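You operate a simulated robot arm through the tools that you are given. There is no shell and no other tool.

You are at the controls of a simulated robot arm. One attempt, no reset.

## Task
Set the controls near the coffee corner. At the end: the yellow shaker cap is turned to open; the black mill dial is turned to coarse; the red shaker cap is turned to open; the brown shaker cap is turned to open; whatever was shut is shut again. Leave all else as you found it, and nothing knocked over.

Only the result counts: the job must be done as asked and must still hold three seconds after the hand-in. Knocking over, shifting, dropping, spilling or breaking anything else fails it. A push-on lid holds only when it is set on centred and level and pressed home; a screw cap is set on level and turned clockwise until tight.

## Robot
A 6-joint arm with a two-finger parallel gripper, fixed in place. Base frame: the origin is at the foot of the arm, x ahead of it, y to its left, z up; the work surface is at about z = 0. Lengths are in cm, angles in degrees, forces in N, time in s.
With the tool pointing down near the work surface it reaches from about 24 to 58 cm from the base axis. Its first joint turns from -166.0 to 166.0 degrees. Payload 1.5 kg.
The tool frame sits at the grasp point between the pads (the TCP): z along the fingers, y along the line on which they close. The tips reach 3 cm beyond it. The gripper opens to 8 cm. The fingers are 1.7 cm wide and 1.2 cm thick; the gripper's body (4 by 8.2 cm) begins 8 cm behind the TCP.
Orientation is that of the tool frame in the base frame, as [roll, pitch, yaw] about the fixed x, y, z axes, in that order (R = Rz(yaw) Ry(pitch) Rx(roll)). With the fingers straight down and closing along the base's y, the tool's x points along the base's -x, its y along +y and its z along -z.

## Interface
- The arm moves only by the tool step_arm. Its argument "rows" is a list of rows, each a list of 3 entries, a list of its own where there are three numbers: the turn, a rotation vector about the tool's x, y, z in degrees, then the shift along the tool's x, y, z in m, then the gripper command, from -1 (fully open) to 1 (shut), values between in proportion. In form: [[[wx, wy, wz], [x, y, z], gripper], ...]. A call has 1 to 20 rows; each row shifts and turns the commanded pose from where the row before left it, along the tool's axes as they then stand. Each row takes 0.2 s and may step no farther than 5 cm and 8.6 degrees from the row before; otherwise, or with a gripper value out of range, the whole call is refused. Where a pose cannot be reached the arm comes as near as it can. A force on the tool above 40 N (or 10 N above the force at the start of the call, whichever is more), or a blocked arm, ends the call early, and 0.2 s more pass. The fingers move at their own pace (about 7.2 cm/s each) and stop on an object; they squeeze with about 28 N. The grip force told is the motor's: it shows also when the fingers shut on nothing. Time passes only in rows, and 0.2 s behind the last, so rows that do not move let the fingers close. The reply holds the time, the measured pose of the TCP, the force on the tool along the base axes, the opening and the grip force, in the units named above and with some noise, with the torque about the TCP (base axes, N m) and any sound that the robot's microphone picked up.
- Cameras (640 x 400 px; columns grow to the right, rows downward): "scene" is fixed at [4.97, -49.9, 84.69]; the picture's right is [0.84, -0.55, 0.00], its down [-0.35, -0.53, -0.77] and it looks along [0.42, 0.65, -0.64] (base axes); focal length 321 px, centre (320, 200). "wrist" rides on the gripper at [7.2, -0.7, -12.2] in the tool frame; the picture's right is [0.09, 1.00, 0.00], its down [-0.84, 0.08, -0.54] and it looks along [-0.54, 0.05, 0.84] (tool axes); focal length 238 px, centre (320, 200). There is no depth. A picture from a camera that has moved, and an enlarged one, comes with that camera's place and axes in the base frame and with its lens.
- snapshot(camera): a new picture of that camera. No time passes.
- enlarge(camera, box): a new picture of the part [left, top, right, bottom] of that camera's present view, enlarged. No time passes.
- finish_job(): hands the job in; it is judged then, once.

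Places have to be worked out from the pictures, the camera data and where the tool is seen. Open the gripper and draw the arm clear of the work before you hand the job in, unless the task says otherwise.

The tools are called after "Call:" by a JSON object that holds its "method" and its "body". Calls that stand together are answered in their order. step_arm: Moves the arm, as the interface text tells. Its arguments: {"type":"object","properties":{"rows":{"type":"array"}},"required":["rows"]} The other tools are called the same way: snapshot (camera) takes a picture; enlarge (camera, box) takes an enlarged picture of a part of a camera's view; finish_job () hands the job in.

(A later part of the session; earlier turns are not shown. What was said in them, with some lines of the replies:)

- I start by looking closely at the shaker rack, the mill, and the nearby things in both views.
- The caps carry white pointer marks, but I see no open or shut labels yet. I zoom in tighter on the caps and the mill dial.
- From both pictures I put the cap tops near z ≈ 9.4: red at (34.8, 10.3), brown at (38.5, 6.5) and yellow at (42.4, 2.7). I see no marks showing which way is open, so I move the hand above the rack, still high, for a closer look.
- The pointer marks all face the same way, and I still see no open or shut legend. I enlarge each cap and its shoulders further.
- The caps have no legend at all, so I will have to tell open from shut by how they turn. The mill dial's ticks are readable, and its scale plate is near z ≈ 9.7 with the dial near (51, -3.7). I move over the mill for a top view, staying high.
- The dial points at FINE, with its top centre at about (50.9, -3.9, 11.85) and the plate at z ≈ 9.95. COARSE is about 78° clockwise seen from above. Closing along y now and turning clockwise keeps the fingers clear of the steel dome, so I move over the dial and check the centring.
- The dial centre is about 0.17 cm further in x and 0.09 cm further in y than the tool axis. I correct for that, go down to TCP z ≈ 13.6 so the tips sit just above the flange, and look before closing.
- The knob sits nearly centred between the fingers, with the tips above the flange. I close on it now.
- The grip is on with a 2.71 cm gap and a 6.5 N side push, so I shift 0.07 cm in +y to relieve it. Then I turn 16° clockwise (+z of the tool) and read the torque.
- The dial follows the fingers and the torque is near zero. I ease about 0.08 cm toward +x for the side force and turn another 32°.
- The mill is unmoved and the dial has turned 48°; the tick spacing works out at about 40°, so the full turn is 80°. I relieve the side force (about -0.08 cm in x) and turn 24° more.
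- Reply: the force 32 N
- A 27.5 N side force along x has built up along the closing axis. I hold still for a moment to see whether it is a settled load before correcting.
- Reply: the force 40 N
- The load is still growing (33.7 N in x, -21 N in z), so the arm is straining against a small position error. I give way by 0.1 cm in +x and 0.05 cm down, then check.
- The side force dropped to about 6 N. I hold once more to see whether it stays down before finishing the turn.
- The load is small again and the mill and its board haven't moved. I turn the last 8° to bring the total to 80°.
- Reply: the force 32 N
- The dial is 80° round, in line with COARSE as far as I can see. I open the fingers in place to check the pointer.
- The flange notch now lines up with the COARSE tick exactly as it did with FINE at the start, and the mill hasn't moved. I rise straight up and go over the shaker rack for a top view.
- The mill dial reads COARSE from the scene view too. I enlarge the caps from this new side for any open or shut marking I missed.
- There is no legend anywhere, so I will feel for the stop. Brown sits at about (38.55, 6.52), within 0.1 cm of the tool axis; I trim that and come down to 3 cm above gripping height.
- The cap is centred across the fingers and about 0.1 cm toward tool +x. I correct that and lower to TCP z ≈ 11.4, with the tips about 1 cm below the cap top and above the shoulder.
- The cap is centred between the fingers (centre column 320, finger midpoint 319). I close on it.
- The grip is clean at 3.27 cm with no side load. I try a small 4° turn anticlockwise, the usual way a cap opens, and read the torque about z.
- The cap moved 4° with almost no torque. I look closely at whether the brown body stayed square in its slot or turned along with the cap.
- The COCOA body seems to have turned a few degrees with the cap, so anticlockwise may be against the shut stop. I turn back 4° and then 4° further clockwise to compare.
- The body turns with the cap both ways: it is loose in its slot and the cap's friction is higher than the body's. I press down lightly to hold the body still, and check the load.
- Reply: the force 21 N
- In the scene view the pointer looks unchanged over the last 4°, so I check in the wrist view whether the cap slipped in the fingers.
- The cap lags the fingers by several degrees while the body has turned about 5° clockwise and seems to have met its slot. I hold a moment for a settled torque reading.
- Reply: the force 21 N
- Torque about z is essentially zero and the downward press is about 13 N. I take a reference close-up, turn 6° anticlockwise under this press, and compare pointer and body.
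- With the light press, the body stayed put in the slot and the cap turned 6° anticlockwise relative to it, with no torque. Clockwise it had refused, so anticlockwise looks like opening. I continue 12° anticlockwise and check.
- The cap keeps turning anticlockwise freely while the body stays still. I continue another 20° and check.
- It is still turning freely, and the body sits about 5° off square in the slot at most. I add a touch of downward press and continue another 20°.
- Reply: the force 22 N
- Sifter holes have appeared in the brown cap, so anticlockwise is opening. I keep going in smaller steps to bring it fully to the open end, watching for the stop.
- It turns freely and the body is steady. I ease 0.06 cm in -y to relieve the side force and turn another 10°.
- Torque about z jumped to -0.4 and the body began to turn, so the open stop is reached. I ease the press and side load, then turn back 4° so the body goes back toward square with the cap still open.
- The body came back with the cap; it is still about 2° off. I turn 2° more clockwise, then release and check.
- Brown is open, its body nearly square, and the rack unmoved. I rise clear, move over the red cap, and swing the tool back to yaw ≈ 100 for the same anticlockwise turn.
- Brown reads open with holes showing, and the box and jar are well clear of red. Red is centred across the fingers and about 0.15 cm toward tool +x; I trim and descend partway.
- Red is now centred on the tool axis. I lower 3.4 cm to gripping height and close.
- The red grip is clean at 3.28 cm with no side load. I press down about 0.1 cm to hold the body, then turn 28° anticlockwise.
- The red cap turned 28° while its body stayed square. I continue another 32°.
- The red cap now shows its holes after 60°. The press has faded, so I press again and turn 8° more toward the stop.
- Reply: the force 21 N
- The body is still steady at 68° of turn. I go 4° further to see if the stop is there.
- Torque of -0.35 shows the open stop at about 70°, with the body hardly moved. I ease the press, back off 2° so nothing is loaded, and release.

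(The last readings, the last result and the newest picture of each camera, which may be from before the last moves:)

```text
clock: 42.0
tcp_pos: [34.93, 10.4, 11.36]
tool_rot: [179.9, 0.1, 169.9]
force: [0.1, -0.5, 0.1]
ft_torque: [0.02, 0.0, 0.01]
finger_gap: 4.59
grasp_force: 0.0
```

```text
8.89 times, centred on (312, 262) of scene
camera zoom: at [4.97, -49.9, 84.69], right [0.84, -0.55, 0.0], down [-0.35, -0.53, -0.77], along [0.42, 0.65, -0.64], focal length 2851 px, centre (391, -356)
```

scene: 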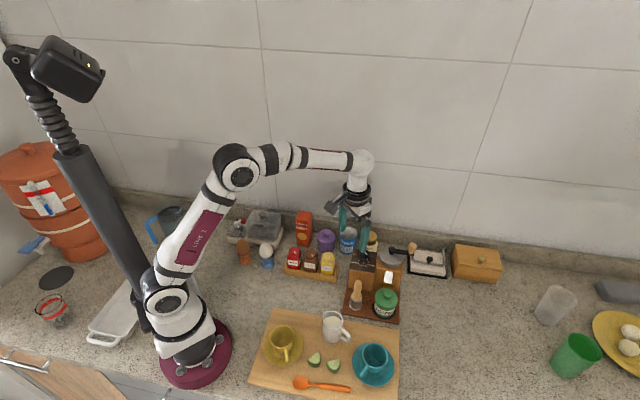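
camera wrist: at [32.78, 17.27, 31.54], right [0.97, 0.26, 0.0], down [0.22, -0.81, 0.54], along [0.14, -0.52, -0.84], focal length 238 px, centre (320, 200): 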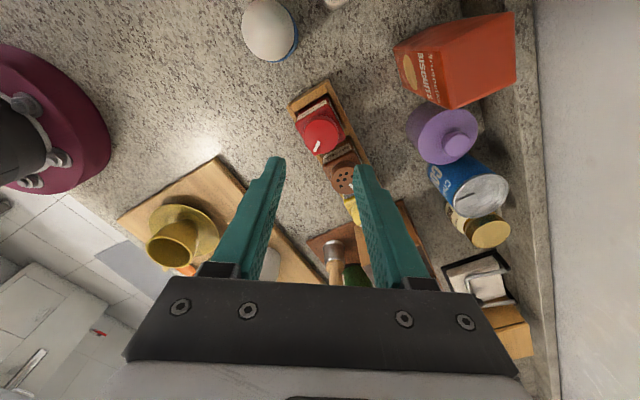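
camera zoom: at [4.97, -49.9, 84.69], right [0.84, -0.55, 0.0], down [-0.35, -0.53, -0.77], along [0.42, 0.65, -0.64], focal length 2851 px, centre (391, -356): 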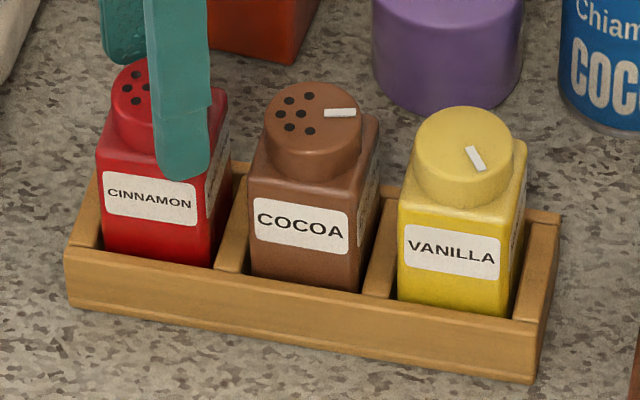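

Red is open and square in its slot. I rise, move over yellow near (42.4, 2.75), and swing the tool back to yaw ≈ 100.

Call:
{"method": "step_arm", "body": {"rows": [[[0, 0, 0], [0, 0, -0.02], -0.15], [[0, 0, 0], [0, 0, -0.03], -0.15], [[0, 0, 0], [0, 0, -0.03], -0.15], [[0, 0, 0], [-0.0299, -0.0209, 0], -0.15], [[0, 0, 0], [-0.0299, -0.0209, 0], -0.15], [[0, 0, 0], [-0.0299, -0.021, 0], -0.15], [[0, 0, 8], [0, 0, 0], -0.15], [[0, 0, 8], [0, 0, 0], -0.15], [[0, 0, 8], [0, 0, 0], -0.15], [[0, 0, 8], [0, 0, 0], -0.15], [[0, 0, 8], [0, 0, 0], -0.15], [[0, 0, 8], [0, 0, 0], -0.15], [[0, 0, 8], [0, 0, 0], -0.15], [[0, 0, 8], [0, 0, 0], -0.15], [[0, 0, 6], [0, 0, 0], -0.15], [[0, 0, 0], [0, 0, 0], -0.15]]}}

Call:
{"method": "enlarge", "body": {"camera": "wrist", "box": [230, 60, 410, 190]}}

Call:
{"method": "enlarge", "body": {"camera": "scene", "box": [275, 210, 355, 285]}}

```text
clock: 45.4
tcp_pos: [42.5, 2.64, 19.22]
tool_rot: [180.0, 0.0, 99.9]
force: [-0.1, -0.3, 0.2]
ft_torque: [0.0, 0.0, -0.01]
finger_gap: 4.59
grasp_force: 0.0
```

```text
3.08 times, centred on (320, 125) of wrist
camera zoom: at [40.5, 9.65, 31.53], right [0.97, 0.26, 0.0], down [0.22, -0.81, 0.54], along [0.14, -0.52, -0.84], focal length 733 px, centre (320, 431)
```

zoom: 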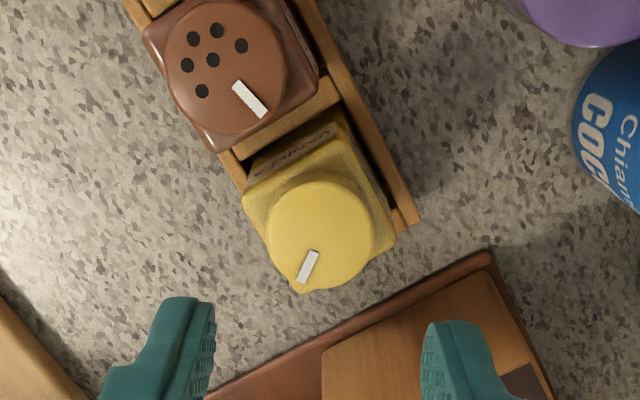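

```text
5.33 times, centred on (315, 248) of scene
camera zoom: at [4.97, -49.9, 84.69], right [0.84, -0.55, 0.0], down [-0.35, -0.53, -0.77], along [0.42, 0.65, -0.64], focal length 1711 px, centre (347, -53)
```

zoom: 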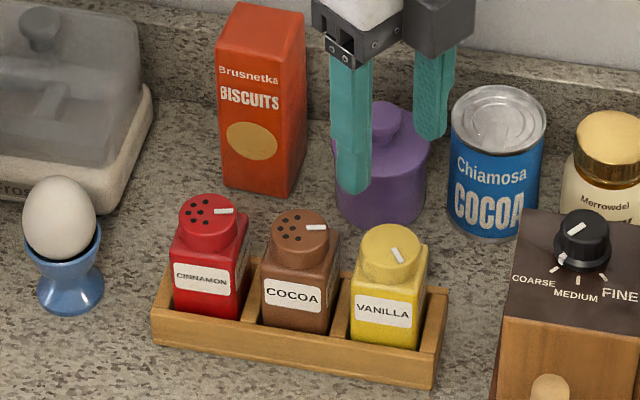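

Red and brown both show open. Yellow is about 0.12 cm toward tool +x from the axis; I trim and descend partway.

Call:
{"method": "step_arm", "body": {"rows": [[[0, 0, 0], [0.0012, -0.0004, 0.02], -0.15], [[0, 0, 0], [0, 0, 0.025], -0.15], [[0, 0, 0], [0, 0, 0], -0.15]]}}

Call:
{"method": "enlarge", "body": {"camera": "wrist", "box": [230, 60, 410, 190]}}

```text
clock: 46.2
tcp_pos: [42.44, 2.82, 14.82]
tool_rot: [179.9, -0.1, 100.0]
force: [-0.1, -0.8, -0.1]
ft_torque: [0.02, -0.05, 0.0]
finger_gap: 4.61
grasp_force: 0.0
```

```text
3.08 times, centred on (320, 125) of wrist
camera zoom: at [40.39, 9.79, 27.04], right [0.96, 0.26, 0.0], down [0.22, -0.81, 0.54], along [0.14, -0.52, -0.84], focal length 733 px, centre (320, 431)
```

zoom: 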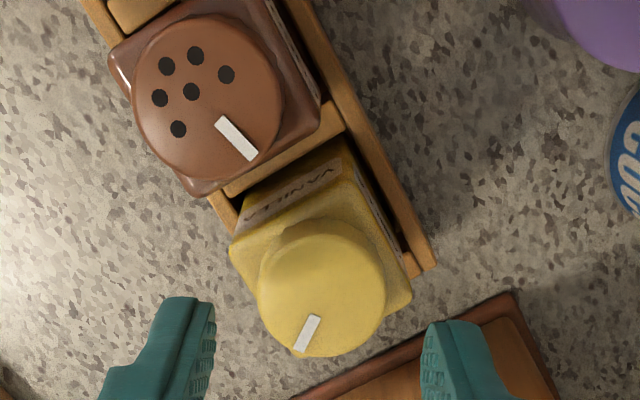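

Yellow is centred on the tool axis. I lower 3.4 cm and close.

Call:
{"method": "step_arm", "body": {"rows": [[[0, 0, 0], [0, 0, 0.018], -0.15], [[0, 0, 0], [0, 0, 0.012], -0.15], [[0, 0, 0], [0, 0, 0.004], -0.15], [[0, 0, 0], [0, 0, 0], -0.15], [[0, 0, 0], [0, 0, 0], 0.05], [[0, 0, 0], [0, 0, 0], 0.2], [[0, 0, 0], [0, 0, 0], 0.4], [[0, 0, 0], [0, 0, 0], 0.4]]}}

Call:
{"method": "enlarge", "body": {"camera": "wrist", "box": [275, 100, 365, 205]}}

Call:
{"method": "enlarge", "body": {"camera": "scene", "box": [282, 240, 342, 285]}}

```text
clock: 48.0
tcp_pos: [42.46, 2.84, 11.53]
tool_rot: [180.0, -0.1, 100.0]
force: [-1.1, -0.2, -1.0]
ft_torque: [0.0, 0.03, -0.02]
finger_gap: 3.26
grasp_force: 27.5
```

```text
3.81 times, centred on (320, 152) of wrist
camera zoom: at [40.36, 9.83, 23.65], right [0.96, 0.26, 0.0], down [0.22, -0.81, 0.54], along [0.14, -0.52, -0.84], focal length 908 px, centre (320, 381)
```

zoom: 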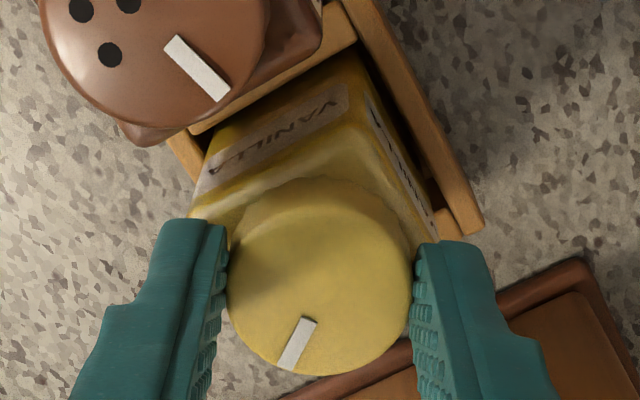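

```text
8.89 times, centred on (312, 262) of scene
camera zoom: at [4.97, -49.9, 84.69], right [0.84, -0.55, 0.0], down [-0.35, -0.53, -0.77], along [0.42, 0.65, -0.64], focal length 2851 px, centre (391, -356)
```

zoom: 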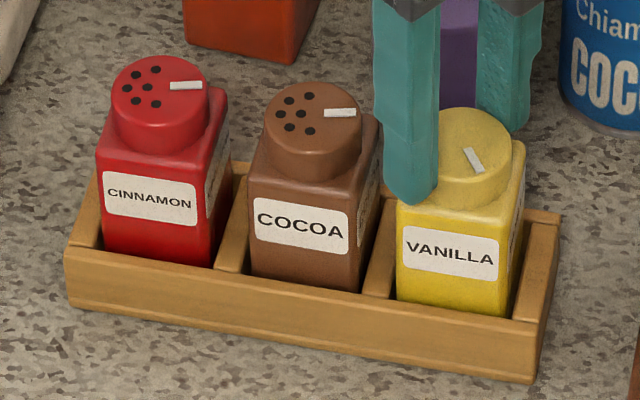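

The yellow grip is clean at 3.26 cm. As with red, I press 0.12 cm to hold the body and turn 28° anticlockwise.

Call:
{"method": "step_arm", "body": {"rows": [[[0, 0, 0], [0, 0, 0.0012], 0.4], [[0, 0, 0], [0, 0, 0], 0.4], [[0, 0, -4], [0, 0, 0], 0.4], [[0, 0, -4], [0, 0, 0], 0.4], [[0, 0, -4], [0, 0, 0], 0.4], [[0, 0, -4], [0, 0, 0], 0.4], [[0, 0, -4], [0, 0, 0], 0.4], [[0, 0, -4], [0, 0, 0], 0.4], [[0, 0, -4], [0, 0, 0], 0.4]]}}

Call:
{"method": "enlarge", "body": {"camera": "wrist", "box": [275, 100, 365, 205]}}

Call:
{"method": "enlarge", "body": {"camera": "scene", "box": [282, 240, 342, 285]}}

```text
clock: 50.0
tcp_pos: [42.44, 2.77, 11.22]
tool_rot: [-180.0, -0.2, 128.0]
force: [-2.3, 0.5, 8.1]
ft_torque: [-0.18, 0.08, 0.0]
finger_gap: 3.24
grasp_force: 27.5
```

```text
3.81 times, centred on (320, 152) of wrist
camera zoom: at [37.33, 8.05, 23.49], right [0.73, 0.69, 0.0], down [0.58, -0.61, 0.54], along [0.37, -0.39, -0.84], focal length 908 px, centre (320, 381)
```

zoom: 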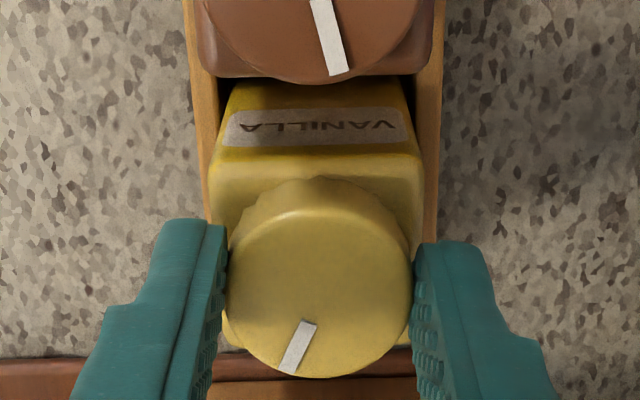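

```text
8.89 times, centred on (312, 262) of scene
camera zoom: at [4.97, -49.9, 84.69], right [0.84, -0.55, 0.0], down [-0.35, -0.53, -0.77], along [0.42, 0.65, -0.64], focal length 2851 px, centre (391, -356)
```

zoom: 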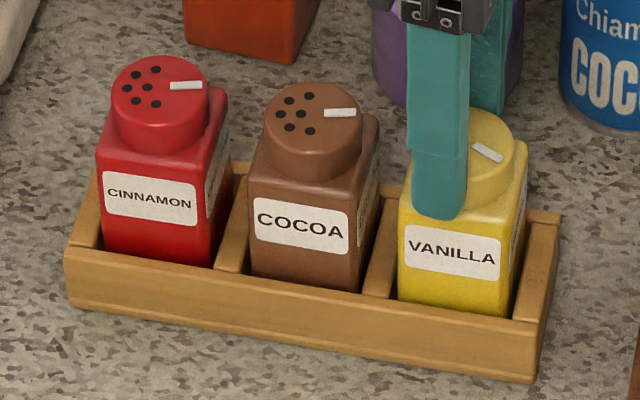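

The yellow cap turned 28° while its body stayed square. I renew the press slightly and continue 36°.

Call:
{"method": "step_arm", "body": {"rows": [[[0, 0, -4], [0, 0, 0.0005], 0.4], [[0, 0, -4], [0, 0, 0], 0.4], [[0, 0, -4], [0, 0, 0], 0.4], [[0, 0, -4], [0, 0, 0.0003], 0.4], [[0, 0, -4], [0, 0, 0], 0.4], [[0, 0, -4], [0, 0, 0], 0.4], [[0, 0, -4], [0, 0, 0.0003], 0.4], [[0, 0, -4], [0, 0, 0], 0.4], [[0, 0, -4], [0, 0, 0], 0.4]]}}

Call:
{"method": "enlarge", "body": {"camera": "wrist", "box": [275, 100, 365, 205]}}

Call:
{"method": "enlarge", "body": {"camera": "scene", "box": [282, 240, 342, 285]}}

```text
clock: 52.0
tcp_pos: [42.43, 2.78, 11.13]
tool_rot: [179.8, 0.0, 164.1]
force: [-2.0, -6.3, 18.0]
ft_torque: [-0.33, 0.08, -0.02]
finger_gap: 3.26
grasp_force: 28.0
```

```text
3.81 times, centred on (320, 152) of wrist
camera zoom: at [35.2, 4.16, 23.38], right [0.19, 0.98, 0.0], down [0.83, -0.16, 0.54], along [0.53, -0.1, -0.84], focal length 908 px, centre (320, 381)
```

zoom: 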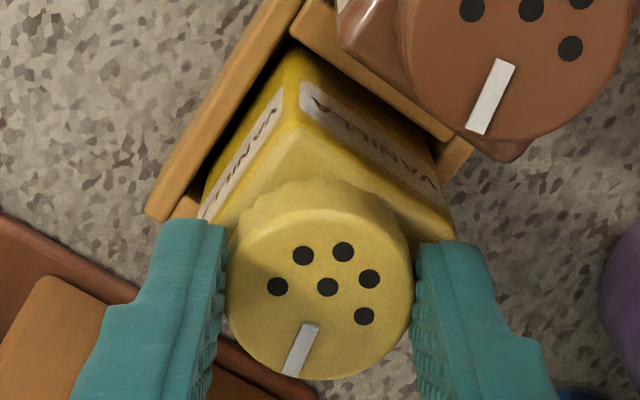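

```text
8.89 times, centred on (312, 262) of scene
camera zoom: at [4.97, -49.9, 84.69], right [0.84, -0.55, 0.0], down [-0.35, -0.53, -0.77], along [0.42, 0.65, -0.64], focal length 2851 px, centre (391, -356)
```

zoom: 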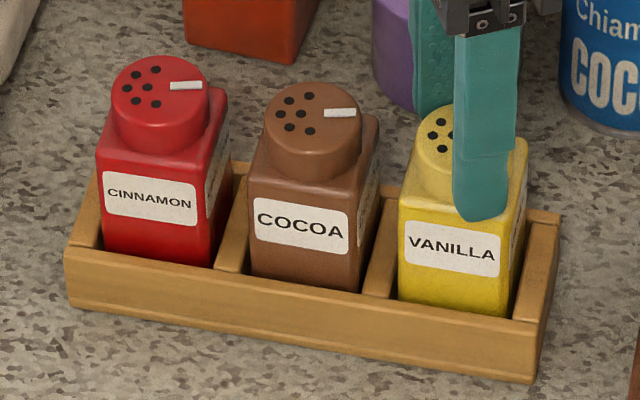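

The yellow holes are showing after 64°, and the body is steady. I turn 6° more to reach the stop near 70°.

Call:
{"method": "step_arm", "body": {"rows": [[[0, 0, -3], [0, 0, 0], 0.4], [[0, 0, -3], [0, 0, 0], 0.4]]}}

Call:
{"method": "enlarge", "body": {"camera": "scene", "box": [282, 240, 342, 285]}}

```text
clock: 52.6
tcp_pos: [42.58, 2.87, 11.02]
tool_rot: [179.9, 0.0, 170.0]
force: [3.5, -8.5, 8.4]
ft_torque: [-0.58, -0.41, -0.3]
finger_gap: 3.3
grasp_force: 27.3
```

```text
8.89 times, centred on (312, 262) of scene
camera zoom: at [4.97, -49.9, 84.69], right [0.84, -0.55, 0.0], down [-0.35, -0.53, -0.77], along [0.42, 0.65, -0.64], focal length 2851 px, centre (391, -356)
```

zoom: 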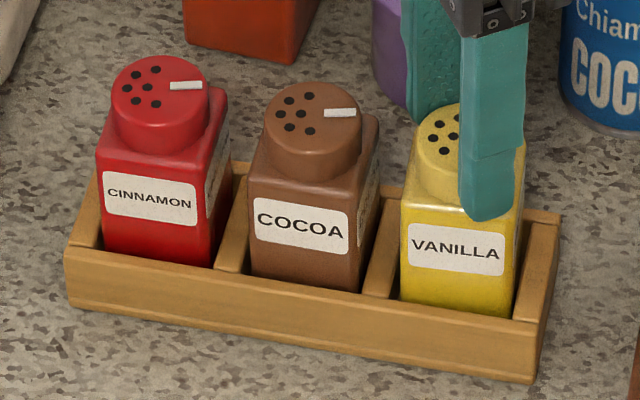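

The torque of -0.30 marks the open stop, and the body has begun to turn a few degrees. I ease the press and turn back 4° so the body squares up again.

Call:
{"method": "step_arm", "body": {"rows": [[[0, 0, 1], [0, -0.0003, -0.001], 0.4], [[0, 0, 2], [0, 0, 0], 0.4], [[0, 0, 1], [0, 0, 0], 0.4], [[0, 0, 0], [0, 0, 0], 0.4]]}}

Call:
{"method": "enlarge", "body": {"camera": "scene", "box": [282, 240, 342, 285]}}

Call:
{"method": "enlarge", "body": {"camera": "wrist", "box": [275, 100, 365, 205]}}

```text
clock: 53.6
tcp_pos: [42.4, 2.88, 11.27]
tool_rot: [180.0, 0.0, 165.9]
force: [-0.8, -0.6, -0.3]
ft_torque: [0.01, 0.01, 0.0]
finger_gap: 3.28
grasp_force: 28.0
```

```text
8.89 times, centred on (312, 262) of scene
camera zoom: at [4.97, -49.9, 84.69], right [0.84, -0.55, 0.0], down [-0.35, -0.53, -0.77], along [0.42, 0.65, -0.64], focal length 2851 px, centre (391, -356)
```

zoom: 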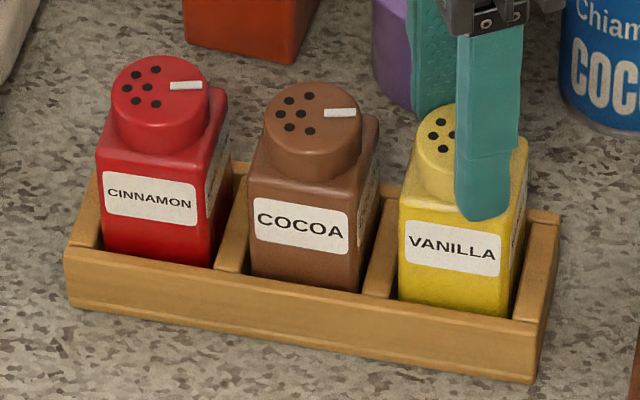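

```text
3.81 times, centred on (320, 152) of wrist
camera zoom: at [35.16, 3.88, 23.44], right [0.15, 0.99, 0.0], down [0.83, -0.13, 0.54], along [0.54, -0.08, -0.84], focal length 908 px, centre (320, 381)
```

zoom: 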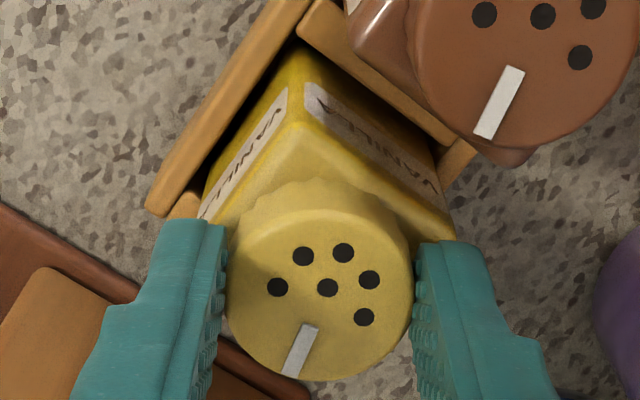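

The yellow body is back in place with the holes open and no load on the tool. I release, rise straight up, and draw clear.

Call:
{"method": "step_arm", "body": {"rows": [[[0, 0, 0], [0, 0, 0], 0.1], [[0, 0, 0], [0, 0, 0], -0.1], [[0, 0, 0], [0, 0, 0], -0.15], [[0, 0, 0], [0, 0, -0.02], -0.15], [[0, 0, 0], [0, 0, -0.03], -0.15], [[0, 0, 0], [0, 0, -0.04], -0.15], [[0, 0, 0], [0, 0, -0.04], -0.5], [[0, 0, 0], [0, 0, -0.04], -1], [[0, 0, 0], [0.04, 0.02, -0.02], -1], [[0, 0, 0], [0.04, 0.02, -0.02], -1], [[0, 0, 0], [0.03, 0.03, 0], -1], [[0, 0, 0], [0.0, 0.04, 0], -1], [[0, 0, 0], [0, 0.03, 0], -1], [[0, 0, 0], [0, 0, 0], -1]]}}

Call:
{"method": "snapshot", "body": {"camera": "scene"}}

Call:
{"method": "enlarge", "body": {"camera": "scene", "box": [275, 210, 355, 290]}}

Call:
{"method": "enlarge", "body": {"camera": "scene", "box": [340, 220, 410, 280]}}

Call:
{"method": "snapshot", "body": {"camera": "wrist"}}

```text
clock: 56.6
tcp_pos: [35.18, 18.99, 32.22]
tool_rot: [180.0, 0.0, 165.9]
force: [0.5, 0.0, 0.1]
ft_torque: [-0.02, 0.01, -0.04]
finger_gap: 8.01
grasp_force: 0.0
```

```text
taken
```

scene: 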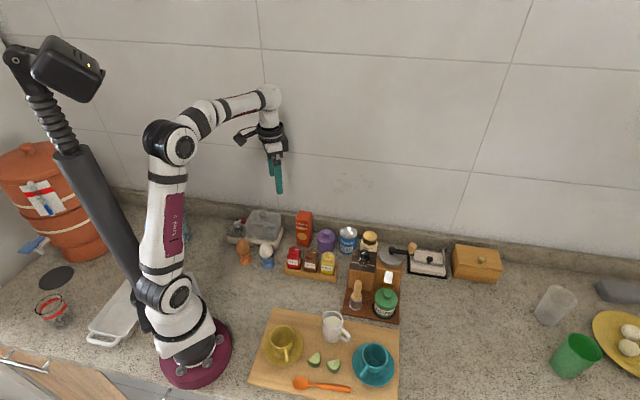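

```text
5.00 times, centred on (315, 250) of scene
camera zoom: at [4.97, -49.9, 84.69], right [0.84, -0.55, 0.0], down [-0.35, -0.53, -0.77], along [0.42, 0.65, -0.64], focal length 1604 px, centre (345, -50)
```

zoom: 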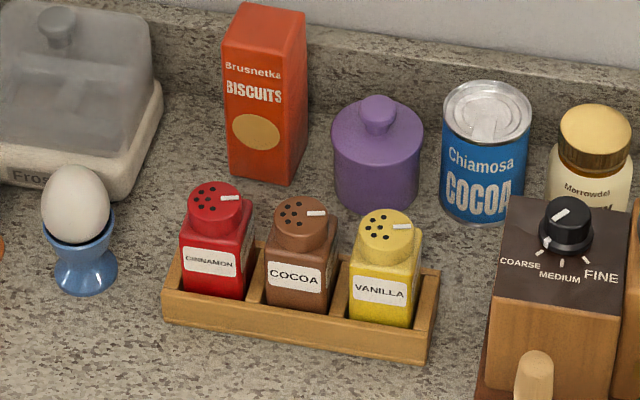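

```text
6.67 times, centred on (375, 250) of scene
camera zoom: at [4.97, -49.9, 84.69], right [0.84, -0.55, 0.0], down [-0.35, -0.53, -0.77], along [0.42, 0.65, -0.64], focal length 2138 px, centre (-47, -133)
```

zoom: 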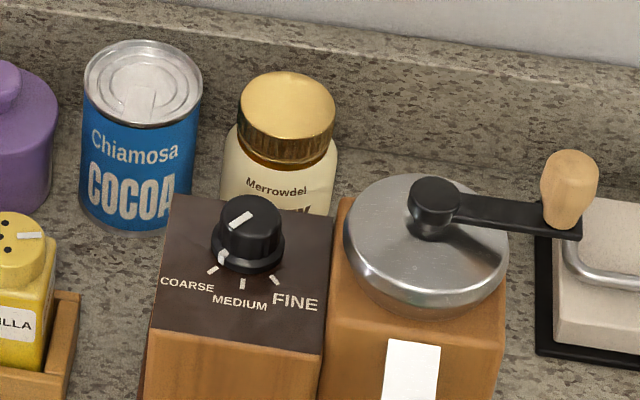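

```text
taken
camera wrist: at [27.87, 20.08, 44.54], right [0.15, 0.99, 0.0], down [0.83, -0.13, 0.54], along [0.54, -0.08, -0.84], focal length 238 px, centre (320, 200)
```

wrist: 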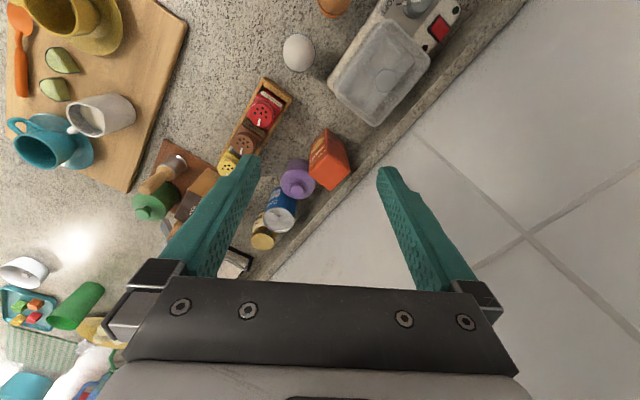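

All three caps show open holes, the dial's notch sits at COARSE, and nothing else has shifted. I take one last close look at the dial and the caps.

Call:
{"method": "enlarge", "body": {"camera": "scene", "box": [345, 240, 405, 280]}}

Call:
{"method": "enlarge", "body": {"camera": "scene", "box": [282, 240, 342, 285]}}

```text
10.00 times, centred on (375, 260) of scene
camera zoom: at [4.97, -49.9, 84.69], right [0.84, -0.55, 0.0], down [-0.35, -0.53, -0.77], along [0.42, 0.65, -0.64], focal length 3208 px, centre (-230, -400)
```

zoom: 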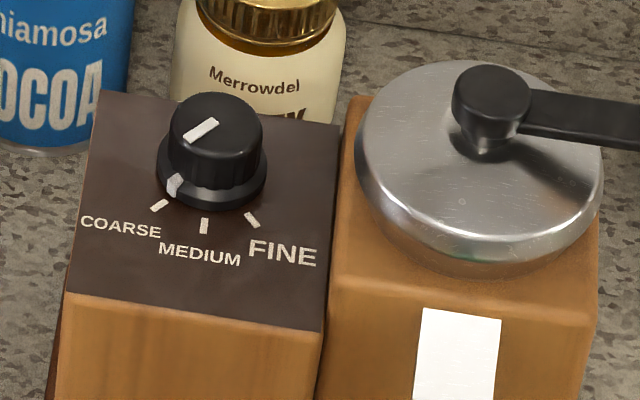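

```text
8.89 times, centred on (312, 262) of scene
camera zoom: at [4.97, -49.9, 84.69], right [0.84, -0.55, 0.0], down [-0.35, -0.53, -0.77], along [0.42, 0.65, -0.64], focal length 2851 px, centre (391, -356)
```

zoom: 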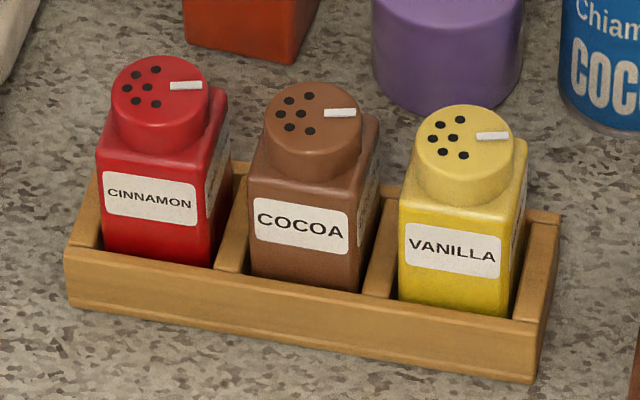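

The dial notch points at the COARSE tick, and all three caps are open at their stops. The shakers are upright in the unmoved rack, and nothing closed was opened along the way. The gripper is open and clear, so I hand in the job.

Call:
{"method": "finish_job", "body": {}}

```text
The job is handed in.
```

The job is handed in with all four controls set as asked. I haven't seen the verdict, only my own last pictures.

- **Shaker caps:** the red, brown and yellow caps are all open. I turned each one anticlockwise about 70° until it hit its stop, and the sifter holes now show in all three.
- **Mill dial:** it is turned from FINE to COARSE, and the notch lines up with the COARSE tick.
- **Everything else:** the rack and mill stayed in place, and the shakers are upright and square to within a couple of degrees. I saw nothing else shifted or knocked over.
- **Shut again:** I opened no lid or cover, so there was nothing to close.

The caps have no open or shut marks, so I found the opening direction by feel on the brown one. Its body turned about 5° each way in its slot before I set it back nearly square.

The arm is clear of the work with the gripper open.
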